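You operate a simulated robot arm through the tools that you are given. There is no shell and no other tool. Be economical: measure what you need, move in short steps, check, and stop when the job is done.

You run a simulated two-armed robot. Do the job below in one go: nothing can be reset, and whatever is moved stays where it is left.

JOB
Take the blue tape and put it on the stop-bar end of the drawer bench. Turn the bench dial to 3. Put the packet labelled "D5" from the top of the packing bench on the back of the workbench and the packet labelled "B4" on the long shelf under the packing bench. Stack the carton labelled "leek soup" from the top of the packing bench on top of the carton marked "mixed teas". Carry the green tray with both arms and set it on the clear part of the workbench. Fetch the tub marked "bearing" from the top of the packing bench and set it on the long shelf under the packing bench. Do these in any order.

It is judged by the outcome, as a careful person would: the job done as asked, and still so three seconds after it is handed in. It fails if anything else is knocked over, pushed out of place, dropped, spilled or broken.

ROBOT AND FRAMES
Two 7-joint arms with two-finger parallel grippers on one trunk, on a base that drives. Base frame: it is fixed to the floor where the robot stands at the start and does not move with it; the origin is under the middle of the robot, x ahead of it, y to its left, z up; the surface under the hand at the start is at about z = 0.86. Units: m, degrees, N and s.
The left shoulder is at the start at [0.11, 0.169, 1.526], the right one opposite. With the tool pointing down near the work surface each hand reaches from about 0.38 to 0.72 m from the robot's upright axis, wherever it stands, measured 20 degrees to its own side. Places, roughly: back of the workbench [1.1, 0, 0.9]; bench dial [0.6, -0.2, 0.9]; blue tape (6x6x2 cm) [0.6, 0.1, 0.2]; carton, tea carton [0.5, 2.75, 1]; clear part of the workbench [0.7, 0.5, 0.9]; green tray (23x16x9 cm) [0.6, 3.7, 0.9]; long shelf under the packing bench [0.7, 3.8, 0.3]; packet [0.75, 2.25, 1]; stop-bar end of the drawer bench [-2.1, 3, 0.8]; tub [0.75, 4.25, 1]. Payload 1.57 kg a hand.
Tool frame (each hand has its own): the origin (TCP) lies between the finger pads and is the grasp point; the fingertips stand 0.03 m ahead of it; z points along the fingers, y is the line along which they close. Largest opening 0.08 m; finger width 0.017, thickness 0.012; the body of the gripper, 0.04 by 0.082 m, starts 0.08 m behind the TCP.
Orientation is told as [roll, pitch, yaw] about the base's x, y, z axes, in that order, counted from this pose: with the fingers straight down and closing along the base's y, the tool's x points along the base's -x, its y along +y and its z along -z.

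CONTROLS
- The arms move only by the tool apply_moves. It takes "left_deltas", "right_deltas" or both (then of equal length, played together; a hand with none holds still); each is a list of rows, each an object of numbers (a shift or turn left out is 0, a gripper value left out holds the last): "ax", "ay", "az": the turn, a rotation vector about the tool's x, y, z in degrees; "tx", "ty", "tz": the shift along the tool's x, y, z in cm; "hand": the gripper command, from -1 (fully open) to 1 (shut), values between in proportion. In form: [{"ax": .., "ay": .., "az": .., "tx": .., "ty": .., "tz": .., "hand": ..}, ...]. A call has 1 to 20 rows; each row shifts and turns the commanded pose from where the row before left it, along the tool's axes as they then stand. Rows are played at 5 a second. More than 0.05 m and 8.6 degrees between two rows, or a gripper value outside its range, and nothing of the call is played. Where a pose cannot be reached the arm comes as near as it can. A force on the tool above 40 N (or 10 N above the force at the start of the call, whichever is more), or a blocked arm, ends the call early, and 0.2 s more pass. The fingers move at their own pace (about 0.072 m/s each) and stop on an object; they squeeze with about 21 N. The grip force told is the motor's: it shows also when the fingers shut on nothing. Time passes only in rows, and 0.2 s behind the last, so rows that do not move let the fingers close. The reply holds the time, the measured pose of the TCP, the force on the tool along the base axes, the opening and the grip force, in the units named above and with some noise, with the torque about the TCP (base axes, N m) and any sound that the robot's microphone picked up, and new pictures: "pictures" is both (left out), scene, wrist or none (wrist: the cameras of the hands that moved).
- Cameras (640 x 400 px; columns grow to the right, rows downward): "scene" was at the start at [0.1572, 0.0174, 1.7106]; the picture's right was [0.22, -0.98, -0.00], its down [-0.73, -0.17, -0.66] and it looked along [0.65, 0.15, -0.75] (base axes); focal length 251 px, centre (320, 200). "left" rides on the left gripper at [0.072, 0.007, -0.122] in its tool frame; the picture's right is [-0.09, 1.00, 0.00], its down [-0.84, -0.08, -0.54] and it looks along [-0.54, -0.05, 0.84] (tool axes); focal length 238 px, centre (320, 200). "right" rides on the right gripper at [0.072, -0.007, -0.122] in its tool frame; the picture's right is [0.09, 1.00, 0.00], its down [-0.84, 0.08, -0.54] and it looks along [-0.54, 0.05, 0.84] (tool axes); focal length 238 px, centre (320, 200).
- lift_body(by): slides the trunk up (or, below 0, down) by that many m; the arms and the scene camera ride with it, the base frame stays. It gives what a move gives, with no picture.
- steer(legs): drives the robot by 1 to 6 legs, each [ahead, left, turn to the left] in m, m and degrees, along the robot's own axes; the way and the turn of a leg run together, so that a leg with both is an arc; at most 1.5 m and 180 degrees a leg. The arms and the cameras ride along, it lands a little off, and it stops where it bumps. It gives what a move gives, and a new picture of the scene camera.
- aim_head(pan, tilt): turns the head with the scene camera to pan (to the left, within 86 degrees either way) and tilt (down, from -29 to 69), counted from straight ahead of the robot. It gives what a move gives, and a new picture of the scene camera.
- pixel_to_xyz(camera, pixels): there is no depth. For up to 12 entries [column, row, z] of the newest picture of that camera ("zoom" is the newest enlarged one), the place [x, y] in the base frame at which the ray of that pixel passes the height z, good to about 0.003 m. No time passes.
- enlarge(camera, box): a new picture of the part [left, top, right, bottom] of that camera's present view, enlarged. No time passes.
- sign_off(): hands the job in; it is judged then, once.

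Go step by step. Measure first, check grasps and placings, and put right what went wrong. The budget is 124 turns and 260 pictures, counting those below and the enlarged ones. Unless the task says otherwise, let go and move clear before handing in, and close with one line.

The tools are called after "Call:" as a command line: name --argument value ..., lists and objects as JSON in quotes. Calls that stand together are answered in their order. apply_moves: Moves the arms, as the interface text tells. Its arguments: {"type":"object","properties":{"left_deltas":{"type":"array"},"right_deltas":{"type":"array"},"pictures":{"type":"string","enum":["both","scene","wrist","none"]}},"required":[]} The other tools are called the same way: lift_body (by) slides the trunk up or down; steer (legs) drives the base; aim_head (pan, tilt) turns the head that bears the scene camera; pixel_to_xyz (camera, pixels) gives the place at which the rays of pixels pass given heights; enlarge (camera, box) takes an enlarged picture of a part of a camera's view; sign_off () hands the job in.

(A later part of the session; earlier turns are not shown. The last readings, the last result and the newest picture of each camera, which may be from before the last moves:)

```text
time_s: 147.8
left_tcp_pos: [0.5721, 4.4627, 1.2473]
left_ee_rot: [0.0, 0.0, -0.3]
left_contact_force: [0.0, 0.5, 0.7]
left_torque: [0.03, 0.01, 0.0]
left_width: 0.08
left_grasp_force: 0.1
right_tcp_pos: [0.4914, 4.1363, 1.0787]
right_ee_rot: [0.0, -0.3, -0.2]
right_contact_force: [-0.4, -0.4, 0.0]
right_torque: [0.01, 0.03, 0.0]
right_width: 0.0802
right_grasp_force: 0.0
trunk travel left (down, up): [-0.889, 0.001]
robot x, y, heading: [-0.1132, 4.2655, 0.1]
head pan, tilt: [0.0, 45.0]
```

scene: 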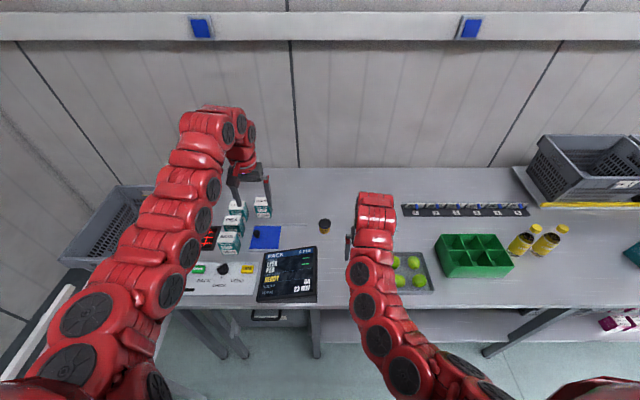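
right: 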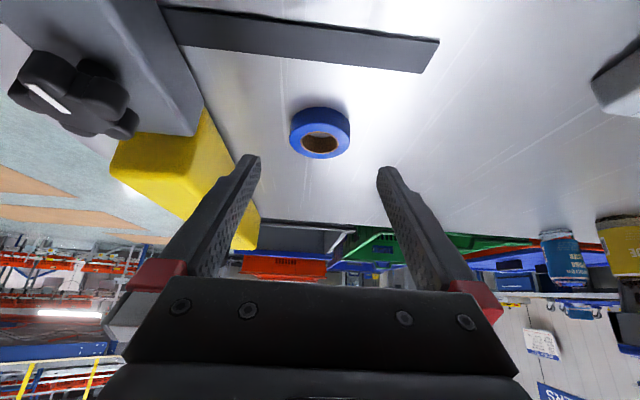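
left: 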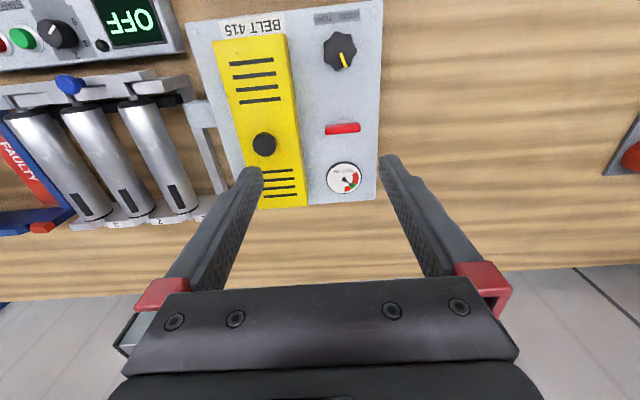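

Call:
enlarge --camera "scene" --box '[170, 190, 350, 310]'

Call:
enlarge --camera "scene" --box '[300, 205, 350, 240]'

Call:
apply_moves --right_deltas '[{}]' --pictures "wrist"

```text
3.33 times, centred on (260, 250) of scene
```

zoom: 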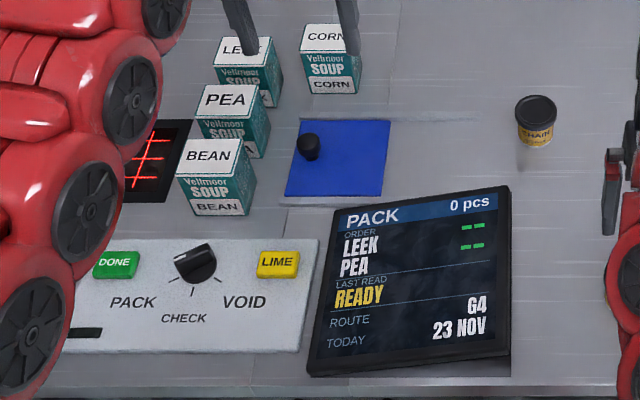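

```text
11.43 times, centred on (325, 222) of scene
```

zoom: 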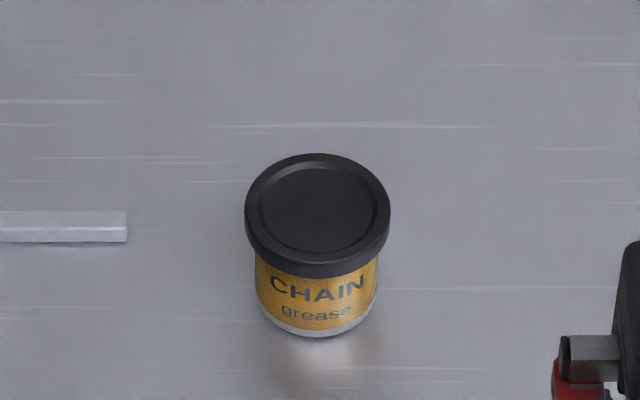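

```text
time_s: 148.2
left_tcp_pos: [0.5707, 4.4616, 1.2491]
left_ee_rot: [0.0, 0.0, -0.3]
left_contact_force: [0.4, -1.7, -0.4]
left_torque: [-0.02, 0.01, 0.03]
left_width: 0.08
left_grasp_force: 0.0
right_tcp_pos: [0.4906, 4.1349, 1.0789]
right_ee_rot: [-0.1, -0.2, -0.1]
right_contact_force: [0.2, 1.2, 0.5]
right_torque: [0.03, 0.0, -0.02]
right_width: 0.0801
right_grasp_force: 0.1
trunk travel left (down, up): [-0.889, 0.001]
robot x, y, heading: [-0.1155, 4.2673, -0.3]
head pan, tilt: [0.0, 45.0]
```

right: 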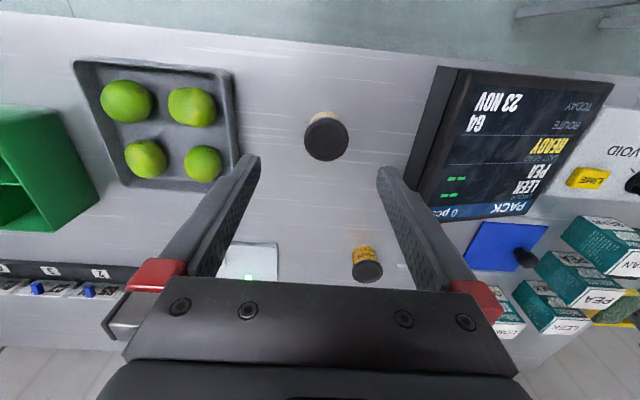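

The far tub is CHAIN grease. The near one under the right hand at (326,135) should be the bearing tub, so I'll enlarge to confirm and measure.

Call:
enlarge --camera "right" --box '[290, 95, 370, 165]'

Call:
pixel_to_xyz --camera "right" --pixels '[[326, 140, 0.9], [326, 140, 0.91], [326, 140, 0.92], [303, 140, 0.91], [349, 140, 0.91], [160, 140, 0.88], [367, 270, 0.91]]'

```text
5.71 times, centred on (330, 130) of right
```

zoom: 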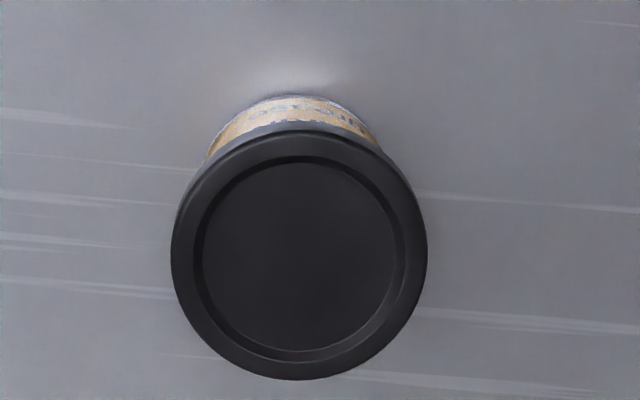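

```text
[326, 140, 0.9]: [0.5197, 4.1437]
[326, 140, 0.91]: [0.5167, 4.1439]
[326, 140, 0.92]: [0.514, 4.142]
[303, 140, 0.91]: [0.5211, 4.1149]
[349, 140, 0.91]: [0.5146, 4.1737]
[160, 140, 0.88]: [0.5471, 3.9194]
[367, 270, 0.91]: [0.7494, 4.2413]
```

The tub lid is at (0.517,4.144), about 5.9 cm wide. I'll tilt the hand 36° as for the tape, so the same tilt works at the shelf, then come down over it.

Call:
apply_moves --right_deltas '[{"ay": -7.2}, {"ay": -7.2}, {"ay": -7.2}, {"ay": -7.2}, {"ay": -7.2}, {"tx": -2.1, "tz": 1.54, "ty": 0.9}, {"tx": 1.19, "tz": 1.61}, {"tx": 1.19, "tz": 1.61}, {"tx": 1.19, "tz": 1.61}, {"tx": 1.19, "tz": 1.61}, {"tx": 1.19, "tz": 1.61}, {}]' --pictures "both"

```text
time_s: 150.8
left_tcp_pos: [0.5719, 4.4627, 1.2486]
left_ee_rot: [0.0, 0.1, -0.2]
left_contact_force: [0.4, 0.2, 0.4]
left_torque: [0.02, 0.01, -0.04]
left_width: 0.0799
left_grasp_force: 0.0
right_tcp_pos: [0.5172, 4.1448, 0.9763]
right_ee_rot: [-0.1, -36.3, -0.2]
right_contact_force: [0.4, 0.1, -0.6]
right_torque: [0.03, 0.02, -0.03]
right_width: 0.08
right_grasp_force: 0.1
trunk travel left (down, up): [-0.889, 0.001]
robot x, y, heading: [-0.1121, 4.2714, -0.2]
head pan, tilt: [0.0, 45.0]
```

scene: 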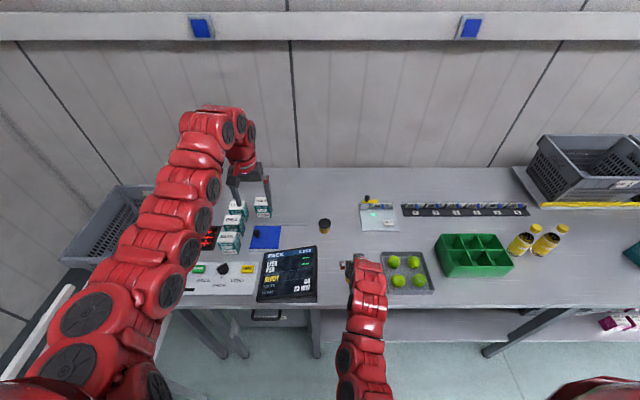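
right: 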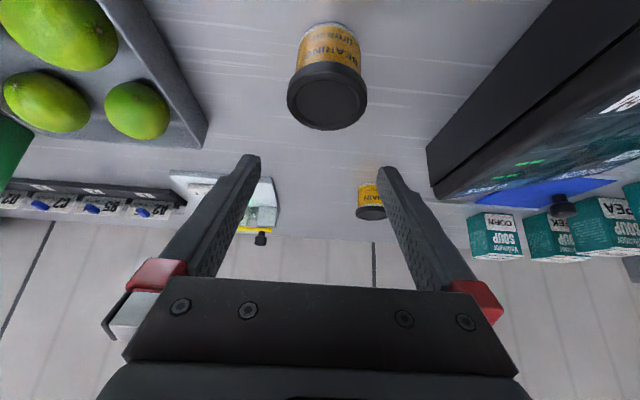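

The label reads BEARING. I'll check alignment before the final descent.

Call:
pixel_to_xyz --camera "right" --pixels '[[327, 96, 0.9], [327, 96, 0.91], [327, 96, 0.92], [331, 30, 0.86], [331, 22, 0.86]]'

```text
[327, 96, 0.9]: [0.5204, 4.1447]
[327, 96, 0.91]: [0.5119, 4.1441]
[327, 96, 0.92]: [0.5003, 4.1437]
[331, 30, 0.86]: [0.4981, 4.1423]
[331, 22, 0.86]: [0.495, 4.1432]
```

Call:
apply_moves --right_deltas '[{"tx": 0.83, "tz": 1.13}, {"tx": 0.83, "tz": 1.13}, {"tx": 0.83, "tz": 1.13}, {"tx": 0.83, "tz": 1.13}, {"tx": 0.83, "tz": 1.13}, {"tx": 0.8, "tz": 1.13}, {}, {"hand": 1}, {"hand": 1}, {"hand": 1}, {"hand": 1}]' --pictures "wrist"

```text
time_s: 153.2
left_tcp_pos: [0.5716, 4.4623, 1.2482]
left_ee_rot: [0.0, 0.0, -0.2]
left_contact_force: [-0.4, -0.2, -0.9]
left_torque: [0.02, 0.0, -0.01]
left_width: 0.0801
left_grasp_force: 0.1
right_tcp_pos: [0.5171, 4.1438, 0.8943]
right_ee_rot: [0.1, -36.2, -0.2]
right_contact_force: [0.2, 1.1, 0.0]
right_torque: [0.02, 0.01, 0.02]
right_width: 0.0567
right_grasp_force: 21.7
trunk travel left (down, up): [-0.889, 0.001]
robot x, y, heading: [-0.1125, 4.2664, 0.1]
head pan, tilt: [0.0, 45.0]
```

right: 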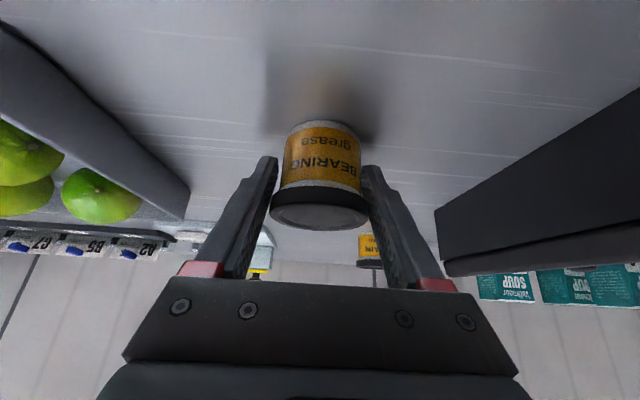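

Gripped at 57 mm. I'll lift 12 cm, back off and swing the arm into the sideways pose that worked under the workbench.

Call:
apply_moves --right_deltas '[{"tx": -1.19, "tz": -1.61}, {"tx": -1.19, "tz": -1.61}, {"tx": -1.19, "tz": -1.61}, {"tx": -1.19, "tz": -1.61}, {"tx": -1.19, "tz": -1.61}, {"tx": -1.19, "tz": -1.61}, {}]' --pictures "wrist"

Call:
steer --legs '[[-0.6, 0, 0], [0, -0.6, 0]]'

Call:
apply_moves --right_deltas '[{"ty": -2.4}, {"ty": -2.4}, {"ty": -2.4}, {"ty": -2.4}, {"ax": 4.45, "az": 6.04}, {"ax": 4.45, "az": 6.04}, {"ax": 4.45, "az": 6.04}, {"ax": 4.45, "az": 6.04}, {"ax": 4.45, "az": 6.04}, {"ax": 4.45, "az": 6.04}, {"ty": -2.4, "tx": -0.4, "tz": 0.3}, {"ty": -2.4, "tx": -0.4, "tz": 0.3}, {"ty": -2.4, "tx": -0.4, "tz": 0.3}, {"ty": -2.4, "tx": -0.4, "tz": 0.3}, {"ty": -2.4, "tx": -0.4, "tz": 0.3}, {"ty": -2.4, "tx": -0.4, "tz": 0.3}, {"ty": -2.4, "tx": -0.4, "tz": 0.3}, {"ty": -2.4, "tx": -0.4, "tz": 0.3}, {"ty": -2.4, "tx": -0.4, "tz": 0.3}, {}]' --pictures "wrist"

```text
time_s: 154.8
left_tcp_pos: [0.5726, 4.4628, 1.2487]
left_ee_rot: [0.0, 0.0, -0.1]
left_contact_force: [0.5, -0.2, -0.2]
left_torque: [-0.02, 0.01, 0.02]
left_width: 0.0799
left_grasp_force: 0.0
right_tcp_pos: [0.5168, 4.1457, 1.0141]
right_ee_rot: [0.0, -36.3, -0.2]
right_contact_force: [-0.9, 0.7, -1.0]
right_torque: [-0.04, 0.02, -0.02]
right_width: 0.0565
right_grasp_force: 20.8
trunk travel left (down, up): [-0.889, 0.001]
robot x, y, heading: [-0.1148, 4.2684, -0.1]
head pan, tilt: [0.0, 45.0]
```

right: 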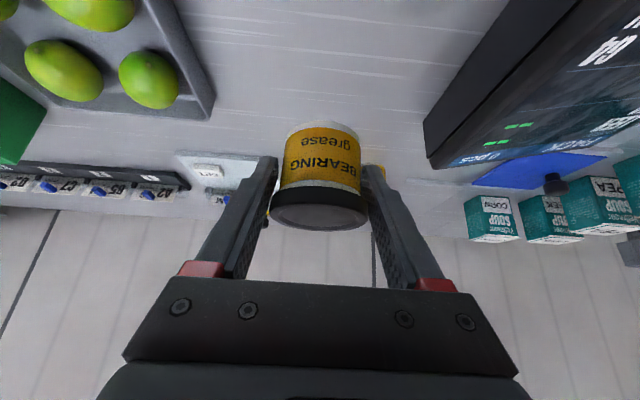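

```text
time_s: 161.1
left_tcp_pos: [-0.0398, 3.8714, 1.248]
left_ee_rot: [0.0, 0.1, -1.0]
left_contact_force: [0.0, 0.1, 0.4]
left_torque: [0.04, 0.03, 0.02]
left_width: 0.0802
left_grasp_force: 0.1
right_tcp_pos: [-0.0968, 3.555, 1.0149]
right_ee_rot: [0.0, -36.3, -1.0]
right_contact_force: [0.4, -0.5, -1.4]
right_torque: [0.0, 0.01, 0.01]
right_width: 0.0564
right_grasp_force: 21.0
trunk travel left (down, up): [-0.889, 0.001]
robot x, y, heading: [-0.7261, 3.682, -0.7]
head pan, tilt: [0.0, 45.0]
```

scene: 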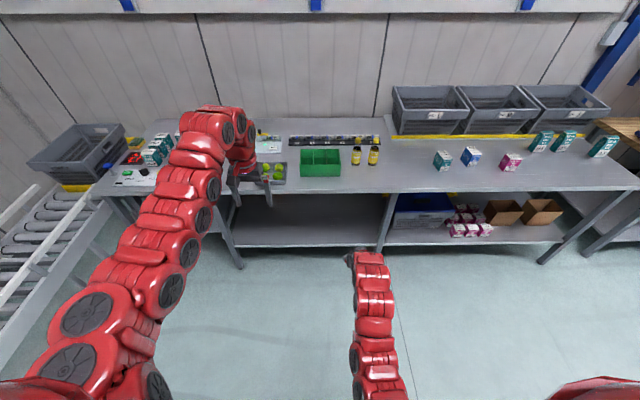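

```text
time_s: 165.3
left_tcp_pos: [-0.0382, 3.871, 1.2473]
left_ee_rot: [0.0, 0.0, -0.9]
left_contact_force: [-0.6, -0.1, 0.4]
left_torque: [-0.01, 0.0, -0.01]
left_width: 0.0798
left_grasp_force: 0.0
right_tcp_pos: [-0.2237, 3.2764, 1.0145]
right_ee_rot: [0.0, -36.4, -46.1]
right_contact_force: [1.2, 0.5, -1.2]
right_torque: [-0.02, 0.03, 0.0]
right_width: 0.056
right_grasp_force: 21.2
trunk travel left (down, up): [-0.889, 0.001]
robot x, y, heading: [-0.7277, 3.6862, -0.9]
head pan, tilt: [0.0, 45.0]
```

right: 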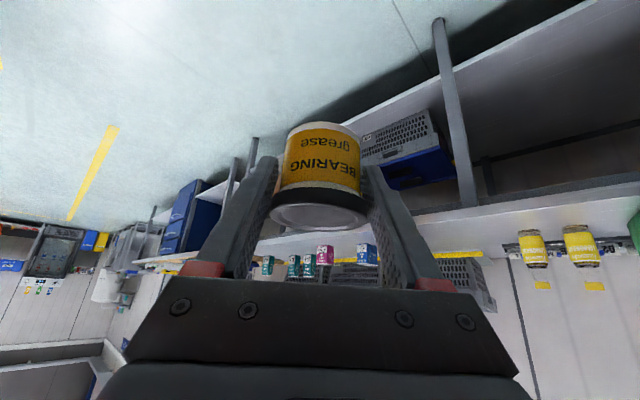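

I'll turn 45° left and lower the trunk 0.6 m, then look at the shelf.

Call:
steer --legs '[[0, 0, 46]]'

Call:
lift_body --by -0.4

Call:
lift_body --by -0.2

Call:
aim_head --pan -45 --tilt 30

Call:
apply_moves --right_deltas '[{}]' --pictures "wrist"

```text
time_s: 167.8
left_tcp_pos: [-0.3888, 4.3133, 1.2479]
left_ee_rot: [0.0, 0.0, 45.9]
left_contact_force: [0.3, -1.0, 0.0]
left_torque: [0.03, 0.03, 0.01]
left_width: 0.0803
left_grasp_force: 0.0
right_tcp_pos: [-0.082, 3.7701, 1.0155]
right_ee_rot: [0.0, -36.3, 0.8]
right_contact_force: [0.9, 0.5, -0.9]
right_torque: [-0.03, -0.01, -0.04]
right_width: 0.0557
right_grasp_force: 20.7
trunk travel left (down, up): [-0.889, 0.001]
robot x, y, heading: [-0.7271, 3.6872, 45.7]
head pan, tilt: [0.0, 45.0]
```

scene: 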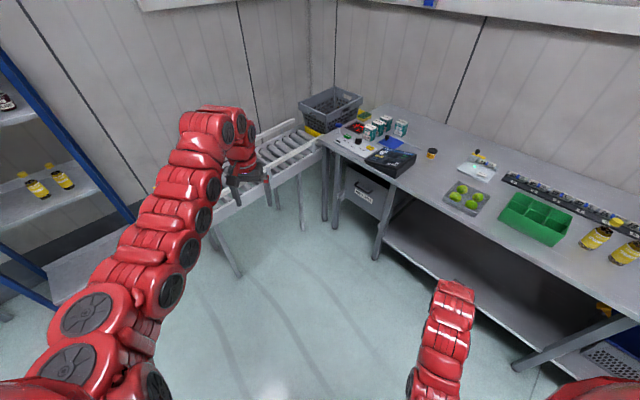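

```text
time_s: 171.7
left_tcp_pos: [-0.3897, 4.3143, 0.8487]
left_ee_rot: [0.1, 0.0, 45.9]
left_contact_force: [-0.2, 0.1, -0.2]
left_torque: [0.0, 0.0, 0.01]
left_width: 0.0799
left_grasp_force: 0.1
right_tcp_pos: [-0.0817, 3.7712, 0.6143]
right_ee_rot: [0.0, -36.2, 0.8]
right_contact_force: [-1.2, 0.1, -0.9]
right_torque: [-0.01, 0.0, 0.02]
right_width: 0.0557
right_grasp_force: 20.6
trunk travel left (down, up): [-0.489, 0.401]
robot x, y, heading: [-0.7257, 3.6893, 45.9]
head pan, tilt: [0.0, 45.0]
```

```text
time_s: 173.8
left_tcp_pos: [-0.3887, 4.3138, 0.6486]
left_ee_rot: [0.0, -0.1, 45.9]
left_contact_force: [0.6, -0.2, 0.1]
left_torque: [0.02, -0.01, 0.0]
left_width: 0.0801
left_grasp_force: 0.1
right_tcp_pos: [-0.0823, 3.7703, 0.4148]
right_ee_rot: [0.0, -36.4, 0.7]
right_contact_force: [0.0, 0.0, -0.7]
right_torque: [0.0, -0.01, -0.02]
right_width: 0.0556
right_grasp_force: 21.3
trunk travel left (down, up): [-0.289, 0.601]
robot x, y, heading: [-0.7247, 3.6862, 46.0]
head pan, tilt: [0.0, 45.0]
```

```text
time_s: 175.0
left_tcp_pos: [-0.3895, 4.3133, 0.6484]
left_ee_rot: [0.0, 0.0, 45.9]
left_contact_force: [-0.3, 0.7, -0.6]
left_torque: [-0.03, 0.02, 0.02]
left_width: 0.08
left_grasp_force: 0.0
right_tcp_pos: [-0.0824, 3.7706, 0.4151]
right_ee_rot: [0.0, -36.3, 0.8]
right_contact_force: [-0.3, 0.2, -0.9]
right_torque: [0.03, 0.01, -0.01]
right_width: 0.0554
right_grasp_force: 21.2
trunk travel left (down, up): [-0.289, 0.601]
robot x, y, heading: [-0.7238, 3.6874, 46.0]
head pan, tilt: [-45.0, 30.0]
```

scene: 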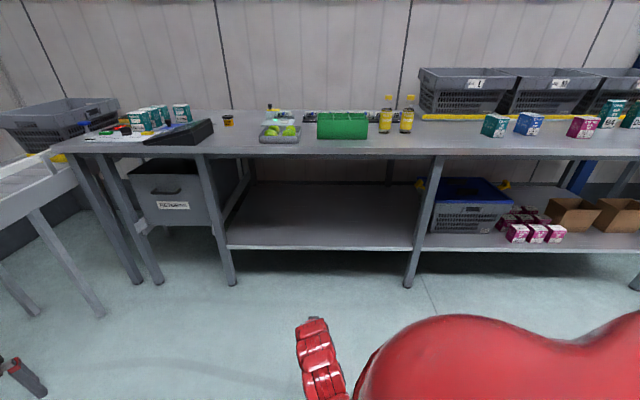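

```text
time_s: 175.4
left_tcp_pos: [-0.389, 4.3132, 0.6477]
left_ee_rot: [0.0, 0.0, 45.9]
left_contact_force: [-0.7, -1.0, 0.5]
left_torque: [0.01, -0.03, -0.01]
left_width: 0.08
left_grasp_force: 0.1
right_tcp_pos: [-0.0814, 3.7707, 0.4152]
right_ee_rot: [0.0, -36.2, 0.7]
right_contact_force: [0.3, -1.1, -1.0]
right_torque: [-0.01, 0.0, -0.01]
right_width: 0.0555
right_grasp_force: 21.2
trunk travel left (down, up): [-0.289, 0.601]
robot x, y, heading: [-0.7259, 3.6849, 45.7]
head pan, tilt: [-45.0, 30.0]
```

right: 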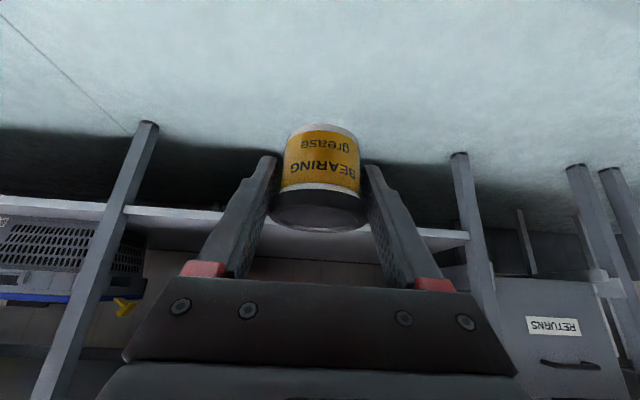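

The shelf bay between the legs (cols 232-410) is clear. I'll measure shelf edge and legs.

Call:
pixel_to_xyz --camera "scene" --pixels '[[408, 287, 0], [232, 284, 0], [320, 249, 0.25], [320, 249, 0.28], [320, 249, 0.31], [240, 246, 0.28], [400, 248, 0.28], [300, 156, 0.86]]'

Call:
pixel_to_xyz --camera "right" --pixels '[[418, 229, 0.25], [418, 229, 0.28], [418, 229, 0.31], [215, 216, 0.28]]'

```text
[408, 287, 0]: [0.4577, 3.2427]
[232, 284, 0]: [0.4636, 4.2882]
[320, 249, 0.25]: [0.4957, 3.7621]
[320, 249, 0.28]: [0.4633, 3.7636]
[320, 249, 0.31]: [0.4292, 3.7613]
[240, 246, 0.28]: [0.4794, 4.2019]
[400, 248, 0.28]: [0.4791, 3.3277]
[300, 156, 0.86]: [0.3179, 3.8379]
```

```text
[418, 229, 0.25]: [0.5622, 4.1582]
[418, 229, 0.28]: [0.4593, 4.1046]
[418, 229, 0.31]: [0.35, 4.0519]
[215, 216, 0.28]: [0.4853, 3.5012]
```

Shelf edge is x≈0.47 at z≈0.28, with legs at y≈3.24 and 4.29. I'll drive the tub in to about (0.57,3.85).

Call:
steer --legs '[[0.51, -0.411, 0]]'

Call:
apply_moves --right_deltas '[{}]' --pictures "wrist"

```text
time_s: 179.0
left_tcp_pos: [0.2534, 4.393, 0.6487]
left_ee_rot: [0.0, 0.1, 45.7]
left_contact_force: [-1.0, 0.2, 0.1]
left_torque: [0.04, -0.01, 0.01]
left_width: 0.08
left_grasp_force: 0.0
right_tcp_pos: [0.5593, 3.8494, 0.4139]
right_ee_rot: [0.0, -36.3, 0.6]
right_contact_force: [1.2, -0.1, -0.8]
right_torque: [0.0, 0.01, 0.01]
right_width: 0.0552
right_grasp_force: 21.0
trunk travel left (down, up): [-0.289, 0.601]
robot x, y, heading: [-0.0829, 3.7674, 45.6]
head pan, tilt: [-45.0, 30.0]
```

scene: 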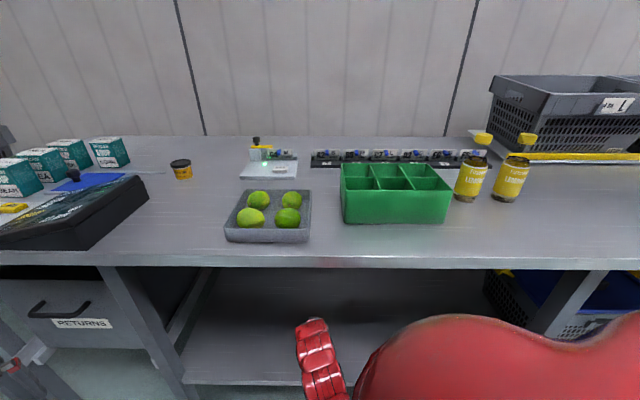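

```text
time_s: 179.4
left_tcp_pos: [0.2536, 4.392, 0.6493]
left_ee_rot: [0.0, -0.1, 45.6]
left_contact_force: [-0.9, -0.3, -0.4]
left_torque: [0.03, -0.01, 0.02]
left_width: 0.08
left_grasp_force: 0.1
right_tcp_pos: [0.5586, 3.849, 0.4137]
right_ee_rot: [0.0, -36.3, 0.6]
right_contact_force: [-0.6, 0.1, -1.6]
right_torque: [0.0, 0.01, 0.01]
right_width: 0.0552
right_grasp_force: 21.2
trunk travel left (down, up): [-0.289, 0.601]
robot x, y, heading: [-0.0833, 3.7696, 45.5]
head pan, tilt: [-45.0, 30.0]
```

right: 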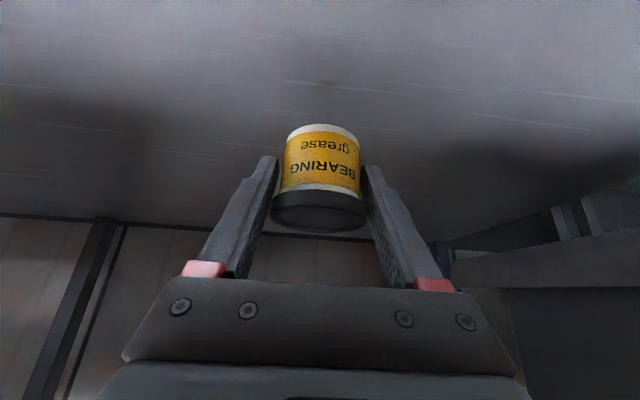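

Over the shelf. I'll lower the trunk 6 cm, then ease down by arm.

Call:
lift_body --by -0.06

Call:
apply_moves --right_deltas '[{"tx": 0.24, "tz": 0.32}, {"tx": 0.24, "tz": 0.32}, {"tx": 0.24, "tz": 0.32}, {}]' --pictures "wrist"

```text
time_s: 180.4
left_tcp_pos: [0.2545, 4.3915, 0.5875]
left_ee_rot: [0.1, 0.0, 45.7]
left_contact_force: [0.8, -0.3, 0.6]
left_torque: [-0.01, 0.01, -0.03]
left_width: 0.0799
left_grasp_force: 0.1
right_tcp_pos: [0.5594, 3.8478, 0.3557]
right_ee_rot: [0.1, -36.4, 0.6]
right_contact_force: [-0.2, -0.3, -0.2]
right_torque: [-0.03, -0.01, -0.04]
right_width: 0.0553
right_grasp_force: 21.0
trunk travel left (down, up): [-0.229, 0.661]
robot x, y, heading: [-0.0848, 3.7677, 45.8]
head pan, tilt: [-45.0, 30.0]
```

```text
time_s: 181.4
left_tcp_pos: [0.2546, 4.3926, 0.5881]
left_ee_rot: [0.0, 0.0, 45.7]
left_contact_force: [-0.2, 0.6, -0.3]
left_torque: [-0.01, 0.0, -0.02]
left_width: 0.0801
left_grasp_force: 0.0
right_tcp_pos: [0.5594, 3.8484, 0.3423]
right_ee_rot: [0.0, -36.3, 0.6]
right_contact_force: [-0.4, -0.2, -1.4]
right_torque: [0.0, 0.0, -0.02]
right_width: 0.0553
right_grasp_force: 21.2
trunk travel left (down, up): [-0.229, 0.661]
robot x, y, heading: [-0.0818, 3.7694, 45.9]
head pan, tilt: [-45.0, 30.0]
```

right: 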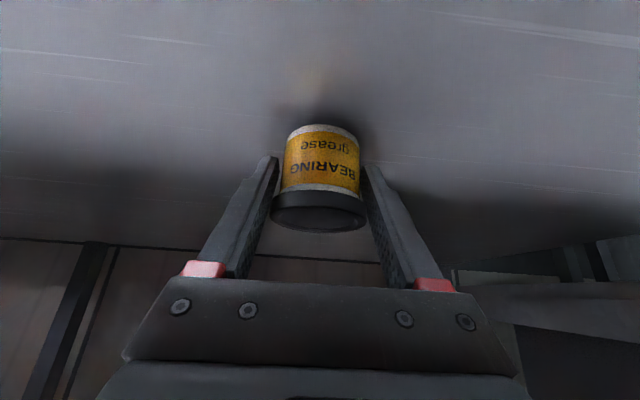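

Shadow is close to the tub. I'll keep going in 2-3 mm steps.

Call:
apply_moves --right_deltas '[{"tx": 0.15, "tz": 0.2}, {"tx": 0.15, "tz": 0.2}, {"tx": 0.15, "tz": 0.2}, {"tx": 0.15, "tz": 0.2}, {}]' --pictures "wrist"

```text
time_s: 182.6
left_tcp_pos: [0.2553, 4.3923, 0.5892]
left_ee_rot: [0.0, 0.0, 45.7]
left_contact_force: [-0.1, 0.8, -0.5]
left_torque: [-0.01, 0.0, -0.01]
left_width: 0.08
left_grasp_force: 0.1
right_tcp_pos: [0.5601, 3.8477, 0.3334]
right_ee_rot: [-0.1, -36.4, 0.6]
right_contact_force: [-1.9, -0.9, 3.1]
right_torque: [-0.06, -0.09, -0.07]
right_width: 0.0552
right_grasp_force: 21.2
trunk travel left (down, up): [-0.229, 0.661]
robot x, y, heading: [-0.0849, 3.7687, 45.7]
head pan, tilt: [-45.0, 30.0]
```

right: 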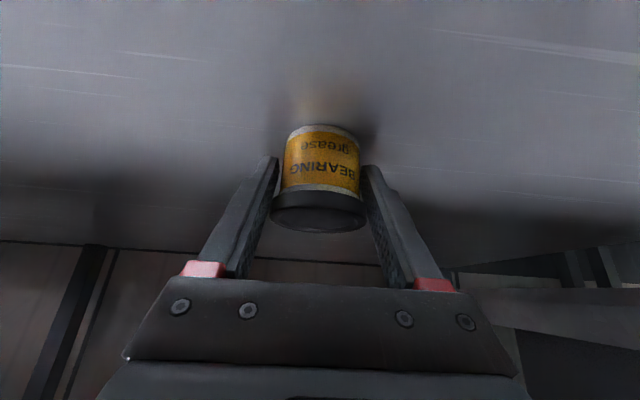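

Contact is beginning (3 N). One more mm, then open, retreat, and check.

Call:
apply_moves --right_deltas '[{"tx": 0.09, "tz": 0.12}, {"hand": -1}, {}, {}, {}, {"tz": -1.5}, {"tz": -1.5}, {"tz": -2}, {"tz": -2}, {"tz": -2}, {}]' --pictures "wrist"

Call:
steer --legs '[[-0.43, 0.43, 0], [0, 0, -46]]'

```text
time_s: 185.0
left_tcp_pos: [0.2545, 4.3929, 0.5883]
left_ee_rot: [0.0, 0.0, 45.7]
left_contact_force: [0.3, -1.0, -0.6]
left_torque: [0.02, 0.0, 0.03]
left_width: 0.08
left_grasp_force: 0.0
right_tcp_pos: [0.5168, 3.852, 0.4089]
right_ee_rot: [1.9, -38.2, -0.8]
right_contact_force: [-1.0, 0.4, -0.1]
right_torque: [0.0, 0.02, -0.01]
right_width: 0.0801
right_grasp_force: 0.0
right hand out of reach, approached as far as the arm can: row 10
trunk travel left (down, up): [-0.229, 0.661]
robot x, y, heading: [-0.087, 3.7638, 45.7]
head pan, tilt: [-45.0, 30.0]
```

right: 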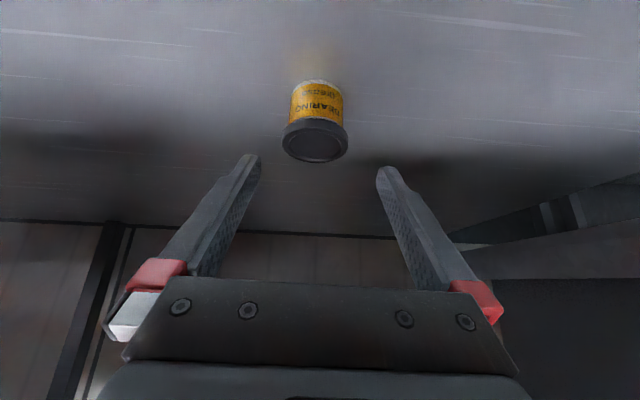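

```text
time_s: 190.4
left_tcp_pos: [-0.0115, 3.9784, 0.5882]
left_ee_rot: [0.0, 0.0, 1.1]
left_contact_force: [0.2, 0.0, 0.1]
left_torque: [0.0, -0.01, 0.04]
left_width: 0.0799
left_grasp_force: 0.0
right_tcp_pos: [-0.2032, 3.4086, 0.409]
right_ee_rot: [1.8, -38.2, -45.4]
right_contact_force: [-0.4, 0.0, -0.3]
right_torque: [-0.02, 0.01, -0.01]
right_width: 0.0804
right_grasp_force: 0.2
trunk travel left (down, up): [-0.229, 0.661]
robot x, y, heading: [-0.6916, 3.7676, 1.3]
head pan, tilt: [-45.0, 30.0]
```

scene: 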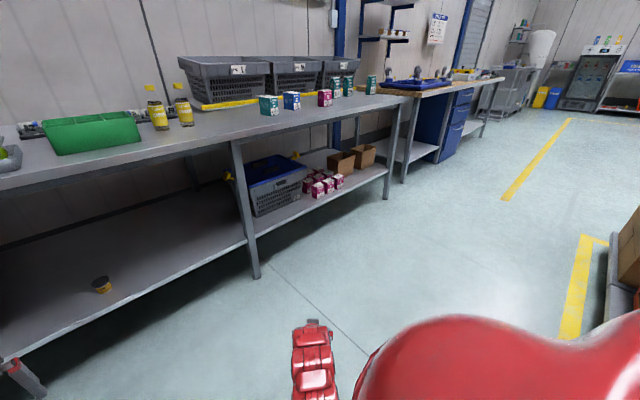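

The bearing tub stands upright on the shelf. Now I'll raise the trunk and slide to the cartons and packets near y≈2.5.

Call:
lift_body --by 0.4

Call:
lift_body --by 0.26

Call:
steer --legs '[[0, -1.2, -1], [0.3, 0, 0]]'

Call:
aim_head --pan 0 --tilt 40

Call:
enlarge --camera "scene" --box '[200, 140, 560, 320]'

```text
time_s: 194.3
left_tcp_pos: [-0.0102, 3.9768, 0.9895]
left_ee_rot: [-0.1, 0.0, 1.1]
left_contact_force: [-0.4, -0.2, 0.0]
left_torque: [0.03, 0.03, -0.02]
left_width: 0.08
left_grasp_force: 0.1
right_tcp_pos: [-0.2028, 3.4082, 0.8088]
right_ee_rot: [1.8, -38.3, -45.4]
right_contact_force: [-0.1, 0.1, 0.2]
right_torque: [0.04, 0.02, 0.04]
right_width: 0.0798
right_grasp_force: 0.2
trunk travel left (down, up): [-0.629, 0.261]
robot x, y, heading: [-0.6907, 3.7671, 1.0]
head pan, tilt: [-45.0, 30.0]
```

```text
time_s: 196.9
left_tcp_pos: [-0.0093, 3.9783, 1.2482]
left_ee_rot: [0.0, 0.0, 1.0]
left_contact_force: [-1.2, 0.5, -0.8]
left_torque: [-0.01, 0.01, 0.0]
left_width: 0.0801
left_grasp_force: 0.0
right_tcp_pos: [-0.204, 3.4084, 1.0681]
right_ee_rot: [1.9, -38.2, -45.4]
right_contact_force: [-0.3, -0.2, 0.3]
right_torque: [0.01, -0.01, 0.02]
right_width: 0.0803
right_grasp_force: 0.1
trunk travel left (down, up): [-0.889, 0.001]
robot x, y, heading: [-0.6905, 3.7711, 1.3]
head pan, tilt: [-45.0, 30.0]
```

```text
time_s: 201.6
left_tcp_pos: [0.0407, 2.9934, 1.2486]
left_ee_rot: [0.1, -0.1, -7.8]
left_contact_force: [-0.3, -1.3, -0.4]
left_torque: [0.05, 0.01, -0.01]
left_width: 0.0802
left_grasp_force: 0.1
right_tcp_pos: [-0.2399, 2.4604, 1.0692]
right_ee_rot: [1.8, -38.2, -54.5]
right_contact_force: [-1.1, 0.2, -0.2]
right_torque: [0.01, -0.02, -0.02]
right_width: 0.0799
right_grasp_force: 0.0
trunk travel left (down, up): [-0.889, 0.001]
robot x, y, heading: [-0.6669, 2.8951, -8.0]
head pan, tilt: [-45.0, 30.0]
stopped in leg 1: the robot was blocked; the commanded pose is now the measured one
```

scene: 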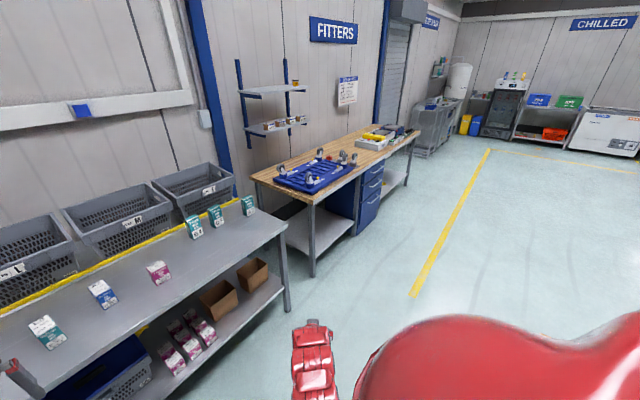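

```text
time_s: 202.7
left_tcp_pos: [0.0395, 2.9933, 1.2481]
left_ee_rot: [0.0, 0.0, -7.8]
left_contact_force: [-0.9, -0.1, 0.3]
left_torque: [0.02, -0.01, -0.02]
left_width: 0.0798
left_grasp_force: 0.0
right_tcp_pos: [-0.24, 2.4601, 1.069]
right_ee_rot: [1.8, -38.2, -54.5]
right_contact_force: [0.4, -0.3, -0.3]
right_torque: [-0.02, 0.04, 0.01]
right_width: 0.0799
right_grasp_force: 0.0
trunk travel left (down, up): [-0.889, 0.001]
robot x, y, heading: [-0.6663, 2.8931, -8.0]
head pan, tilt: [0.0, 40.0]
```

scene: 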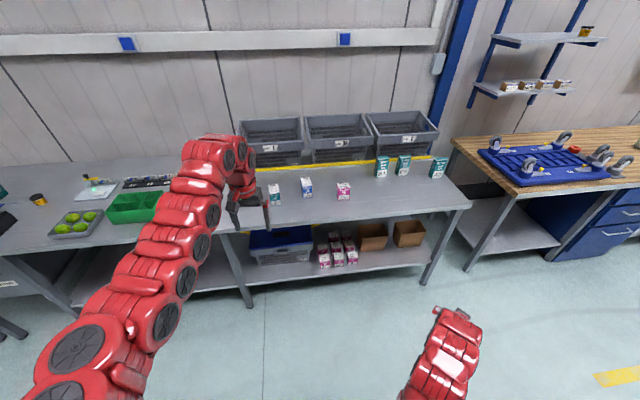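

```text
1.78 times, centred on (380, 230) of scene
```

zoom: 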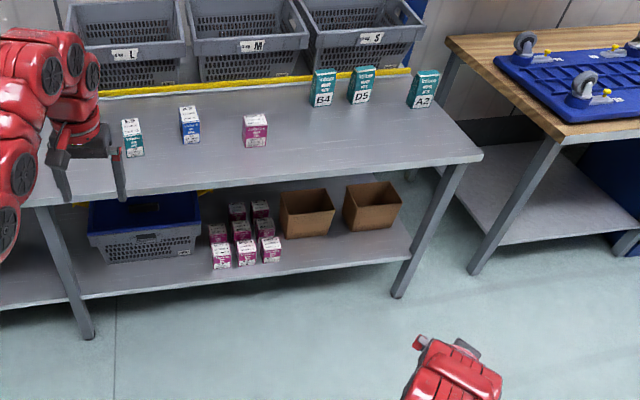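

The base bumped on something behind at x≈-0.67, probably the drawer bench corner or cart, and stopped. I'll move forward away from it, fix the heading and look at the cartons and packets.

Call:
steer --legs '[[0.25, 0, 8]]'

Call:
enlarge --camera "scene" --box '[260, 160, 400, 240]'

Call:
enlarge --camera "scene" --box '[360, 140, 520, 230]'

Call:
aim_head --pan 86 --tilt 40

Call:
aim_head --pan -86 --tilt 40

```text
time_s: 204.5
left_tcp_pos: [0.2682, 3.0719, 1.2495]
left_ee_rot: [0.1, -0.1, 0.2]
left_contact_force: [-0.8, 0.7, -0.1]
left_torque: [0.0, 0.0, -0.01]
left_width: 0.0801
left_grasp_force: 0.0
right_tcp_pos: [0.0652, 2.5037, 1.0693]
right_ee_rot: [1.9, -38.1, -46.5]
right_contact_force: [0.1, 0.5, -1.3]
right_torque: [-0.01, -0.01, -0.04]
right_width: 0.0802
right_grasp_force: 0.0
trunk travel left (down, up): [-0.889, 0.001]
robot x, y, heading: [-0.4171, 2.8791, -0.1]
head pan, tilt: [0.0, 40.0]
```

scene: 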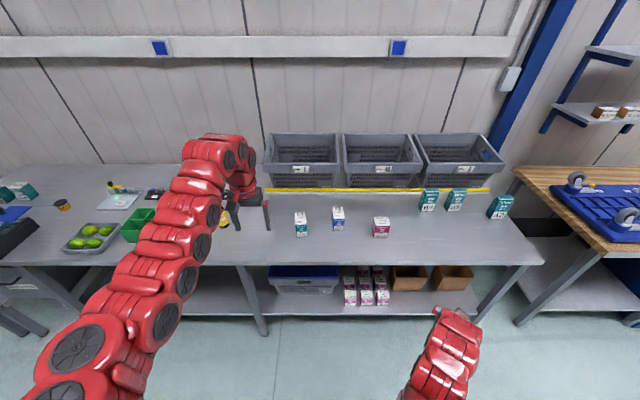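

```text
4.57 times, centred on (330, 200) of scene
```

zoom: 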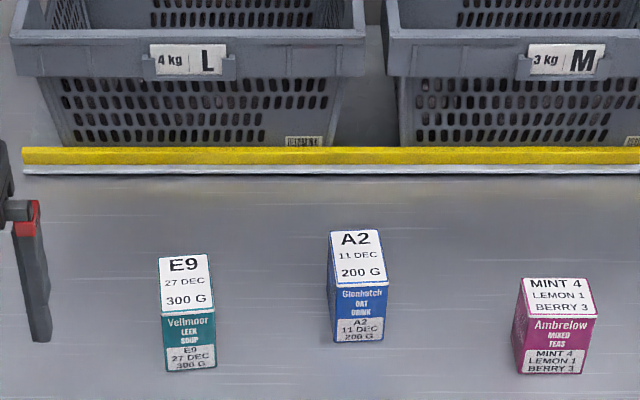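

```text
4.00 times, centred on (440, 185) of scene
```

zoom: 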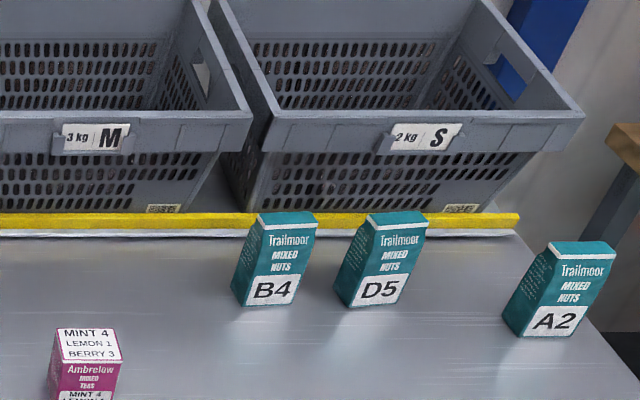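

```text
time_s: 206.1
left_tcp_pos: [0.2687, 3.072, 1.2479]
left_ee_rot: [0.1, 0.0, 0.2]
left_contact_force: [0.3, -0.5, -0.7]
left_torque: [0.04, 0.04, -0.03]
left_width: 0.0801
left_grasp_force: 0.1
right_tcp_pos: [0.0661, 2.5036, 1.0684]
right_ee_rot: [1.8, -38.2, -46.6]
right_contact_force: [-0.7, -0.2, -0.3]
right_torque: [-0.01, 0.0, 0.0]
right_width: 0.0799
right_grasp_force: 0.0
trunk travel left (down, up): [-0.889, 0.001]
robot x, y, heading: [-0.4164, 2.8735, 0.1]
head pan, tilt: [85.9, 40.0]
```

scene: 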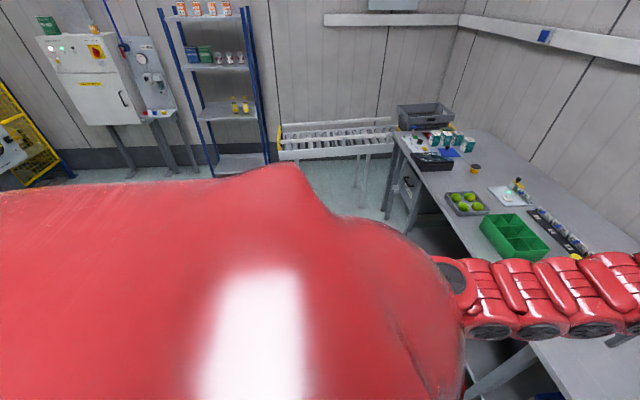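

```text
time_s: 208.7
left_tcp_pos: [0.2689, 3.0725, 1.2494]
left_ee_rot: [0.2, 0.0, 0.2]
left_contact_force: [0.9, 0.0, 0.3]
left_torque: [-0.03, 0.03, 0.0]
left_width: 0.08
left_grasp_force: 0.1
right_tcp_pos: [0.0668, 2.5051, 1.0687]
right_ee_rot: [1.8, -38.3, -46.4]
right_contact_force: [-0.3, 0.2, -0.8]
right_torque: [0.0, -0.02, -0.01]
right_width: 0.08
right_grasp_force: 0.0
trunk travel left (down, up): [-0.889, 0.001]
robot x, y, heading: [-0.416, 2.8739, -0.0]
head pan, tilt: [-85.9, 40.0]
```

scene: 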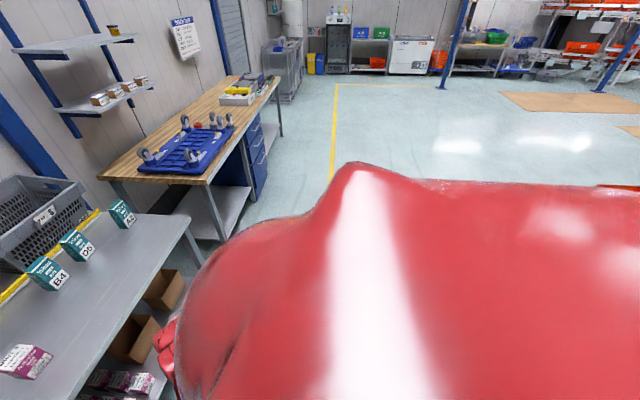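

E9 is the Vellmoor LEEK SOUP carton, the magenta one is MIXED TEAS, and B4/D5/A2 stand at the back. I'll put the right hand tool-down first, then drive so it is near the leek soup.

Call:
apply_moves --right_deltas '[{"ax": -4.7, "az": -6.05}, {"ax": -4.7, "az": -6.05}, {"ax": -4.7, "az": -6.05}, {"ax": -4.7, "az": -6.05}, {"ax": -4.7, "az": -6.05}, {"ax": -4.7, "az": -6.05}, {"ty": 2.5, "tx": -1, "tz": 0.75}, {"ty": 2.5, "tx": -1, "tz": 0.75}, {"ty": 2.5, "tx": -1, "tz": 0.75}, {"ty": 2.5, "tx": -1, "tz": 0.75}, {"ty": 2.5, "tx": -1, "tz": 0.75}, {"ty": 2.5, "tx": -1, "tz": 0.75}, {"ty": 2.5, "tx": -1, "tz": 0.75}, {"ty": 2.5, "tx": -1, "tz": 0.75}, {"ay": 7.6}, {"ay": 7.6}, {"ay": 7.6}, {"ay": 7.6}, {"ay": 7.6}, {}]' --pictures "none"

Call:
steer --legs '[[0, 0.25, 0], [0.33, 0, 0]]'

Call:
aim_head --pan -15 --tilt 45

Call:
apply_moves --right_deltas '[{}]' --pictures "wrist"

```text
time_s: 212.9
left_tcp_pos: [0.2686, 3.0732, 1.248]
left_ee_rot: [-0.1, -0.1, 0.1]
left_contact_force: [-0.2, 0.1, 0.1]
left_torque: [-0.01, 0.0, 0.03]
left_width: 0.08
left_grasp_force: 0.2
right_tcp_pos: [0.1822, 2.6928, 1.075]
right_ee_rot: [1.0, -1.1, -3.5]
right_contact_force: [0.2, -0.2, 0.8]
right_torque: [-0.01, -0.07, 0.0]
right_width: 0.0801
right_grasp_force: 0.1
right hand out of reach, approached as far as the arm can: row 1, 2, 3
trunk travel left (down, up): [-0.889, 0.001]
robot x, y, heading: [-0.4179, 2.8731, -0.1]
head pan, tilt: [-85.9, 40.0]
```

```text
time_s: 216.5
left_tcp_pos: [0.6005, 3.3286, 1.2493]
left_ee_rot: [0.1, -0.1, 0.7]
left_contact_force: [0.7, -0.6, -0.3]
left_torque: [-0.01, -0.03, 0.0]
left_width: 0.0802
left_grasp_force: 0.1
right_tcp_pos: [0.5196, 2.947, 1.0753]
right_ee_rot: [1.1, -1.1, -3.0]
right_contact_force: [-0.1, -0.2, 0.4]
right_torque: [-0.01, -0.03, 0.01]
right_width: 0.0798
right_grasp_force: 0.0
trunk travel left (down, up): [-0.889, 0.001]
robot x, y, heading: [-0.0823, 3.1275, 0.5]
head pan, tilt: [-85.9, 40.0]
```

scene: 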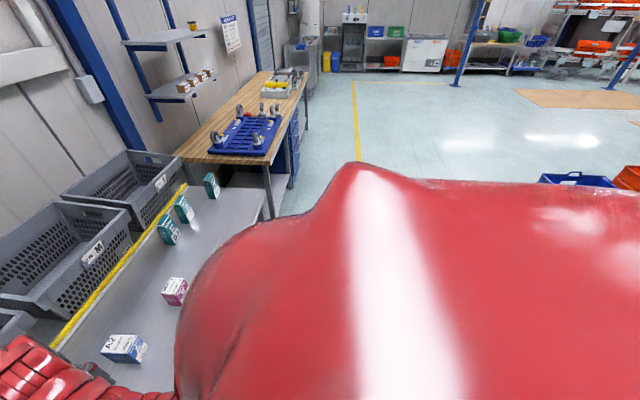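

```text
time_s: 217.9
left_tcp_pos: [0.6038, 3.3282, 1.2487]
left_ee_rot: [0.1, 0.0, 0.6]
left_contact_force: [-0.1, 0.8, 0.1]
left_torque: [-0.02, -0.02, 0.03]
left_width: 0.08
left_grasp_force: 0.0
right_tcp_pos: [0.5214, 2.9472, 1.0728]
right_ee_rot: [1.1, -1.1, -3.0]
right_contact_force: [0.1, -0.2, -0.8]
right_torque: [0.02, -0.01, -0.01]
right_width: 0.08
right_grasp_force: 0.1
trunk travel left (down, up): [-0.889, 0.001]
robot x, y, heading: [-0.0798, 3.1244, 0.5]
head pan, tilt: [-15.0, 45.0]
```

scene: 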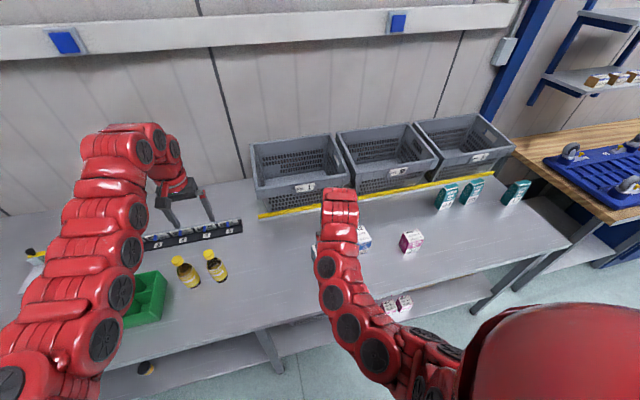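

```text
time_s: 218.3
left_tcp_pos: [0.6027, 3.3298, 1.2482]
left_ee_rot: [0.0, 0.0, 0.7]
left_contact_force: [0.1, 0.2, -0.6]
left_torque: [0.0, -0.03, 0.01]
left_width: 0.0802
left_grasp_force: 0.1
right_tcp_pos: [0.5215, 2.9467, 1.0737]
right_ee_rot: [1.2, -1.0, -3.0]
right_contact_force: [-0.5, 0.2, -0.4]
right_torque: [0.0, 0.03, 0.01]
right_width: 0.0799
right_grasp_force: 0.0
trunk travel left (down, up): [-0.889, 0.001]
robot x, y, heading: [-0.0801, 3.1221, 0.6]
head pan, tilt: [-15.0, 45.0]
```

right: 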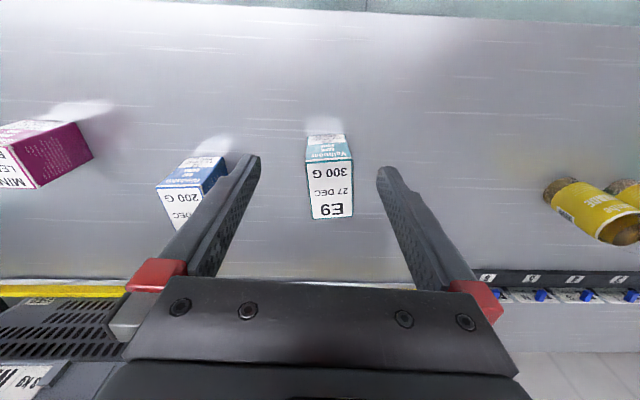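

E9's top face spans (306,164)–(352,160) to (311,219)–(353,216). I'll measure its extents at candidate heights.

Call:
pixel_to_xyz --camera "right" --pixels '[[308, 136, 0.86], [344, 134, 0.86], [306, 164, 0.94], [352, 160, 0.94], [311, 219, 0.94], [353, 216, 0.94], [306, 164, 0.92], [352, 160, 0.92], [311, 219, 0.92], [353, 216, 0.92]]'

Call:
enlarge --camera "right" --box '[280, 110, 380, 235]'

```text
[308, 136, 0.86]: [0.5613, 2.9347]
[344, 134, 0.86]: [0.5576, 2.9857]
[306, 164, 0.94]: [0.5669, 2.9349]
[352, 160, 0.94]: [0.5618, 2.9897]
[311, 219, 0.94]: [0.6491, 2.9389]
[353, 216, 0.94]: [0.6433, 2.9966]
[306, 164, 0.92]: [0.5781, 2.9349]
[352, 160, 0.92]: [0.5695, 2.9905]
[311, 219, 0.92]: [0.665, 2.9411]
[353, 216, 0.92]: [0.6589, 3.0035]
```

```text
3.20 times, centred on (330, 172) of right
```

zoom: 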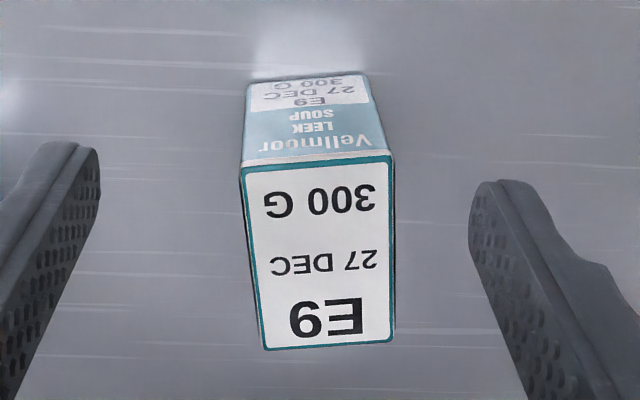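

The leek carton is 5.3×8×8.5 cm, centred (0.605,2.965), top z≈0.945, turned about +5°. I'll align the hand and hover just above.

Call:
apply_moves --right_deltas '[{"az": -8, "ax": 1.2, "ay": 1}, {"tx": -2.13, "ty": 0.27}, {"tx": -2.13, "ty": 0.27}, {"tx": -2.13, "ty": 0.27}, {"tx": -2.13, "ty": 0.27}, {"tz": 2}, {"tz": 2}, {"tz": 2}, {"tz": 2}, {}]' --pictures "wrist"

```text
time_s: 220.5
left_tcp_pos: [0.6019, 3.3279, 1.2477]
left_ee_rot: [0.2, 0.0, 0.8]
left_contact_force: [-0.3, 0.9, 0.2]
left_torque: [-0.02, 0.0, 0.01]
left_width: 0.08
left_grasp_force: 0.0
right_tcp_pos: [0.6043, 2.966, 0.9943]
right_ee_rot: [-0.1, -0.2, 5.0]
right_contact_force: [0.3, 0.4, -0.5]
right_torque: [-0.03, 0.03, -0.02]
right_width: 0.0793
right_grasp_force: 0.1
trunk travel left (down, up): [-0.889, 0.001]
robot x, y, heading: [-0.0797, 3.1237, 0.3]
head pan, tilt: [-15.0, 45.0]
```

right: 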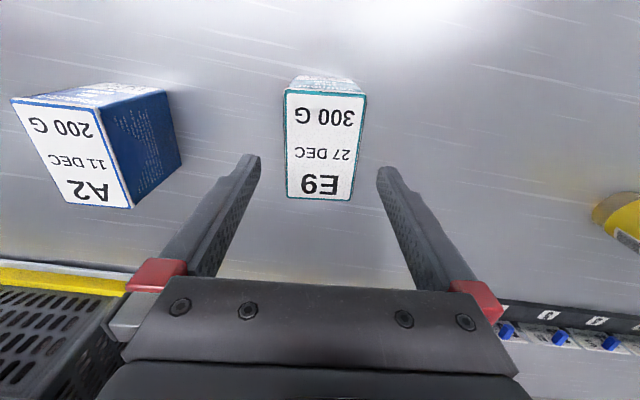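

Call:
pixel_to_xyz --camera "right" --pixels '[[165, 90, 0.945], [132, 208, 0.945], [182, 158, 0.86], [284, 92, 0.945], [368, 96, 0.945], [288, 196, 0.945], [351, 201, 0.945]]'

```text
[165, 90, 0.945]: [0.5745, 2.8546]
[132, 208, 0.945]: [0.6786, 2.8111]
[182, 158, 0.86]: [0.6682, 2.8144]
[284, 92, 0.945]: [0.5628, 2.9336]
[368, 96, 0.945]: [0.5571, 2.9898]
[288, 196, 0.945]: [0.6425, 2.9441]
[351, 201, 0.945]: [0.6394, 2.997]
```

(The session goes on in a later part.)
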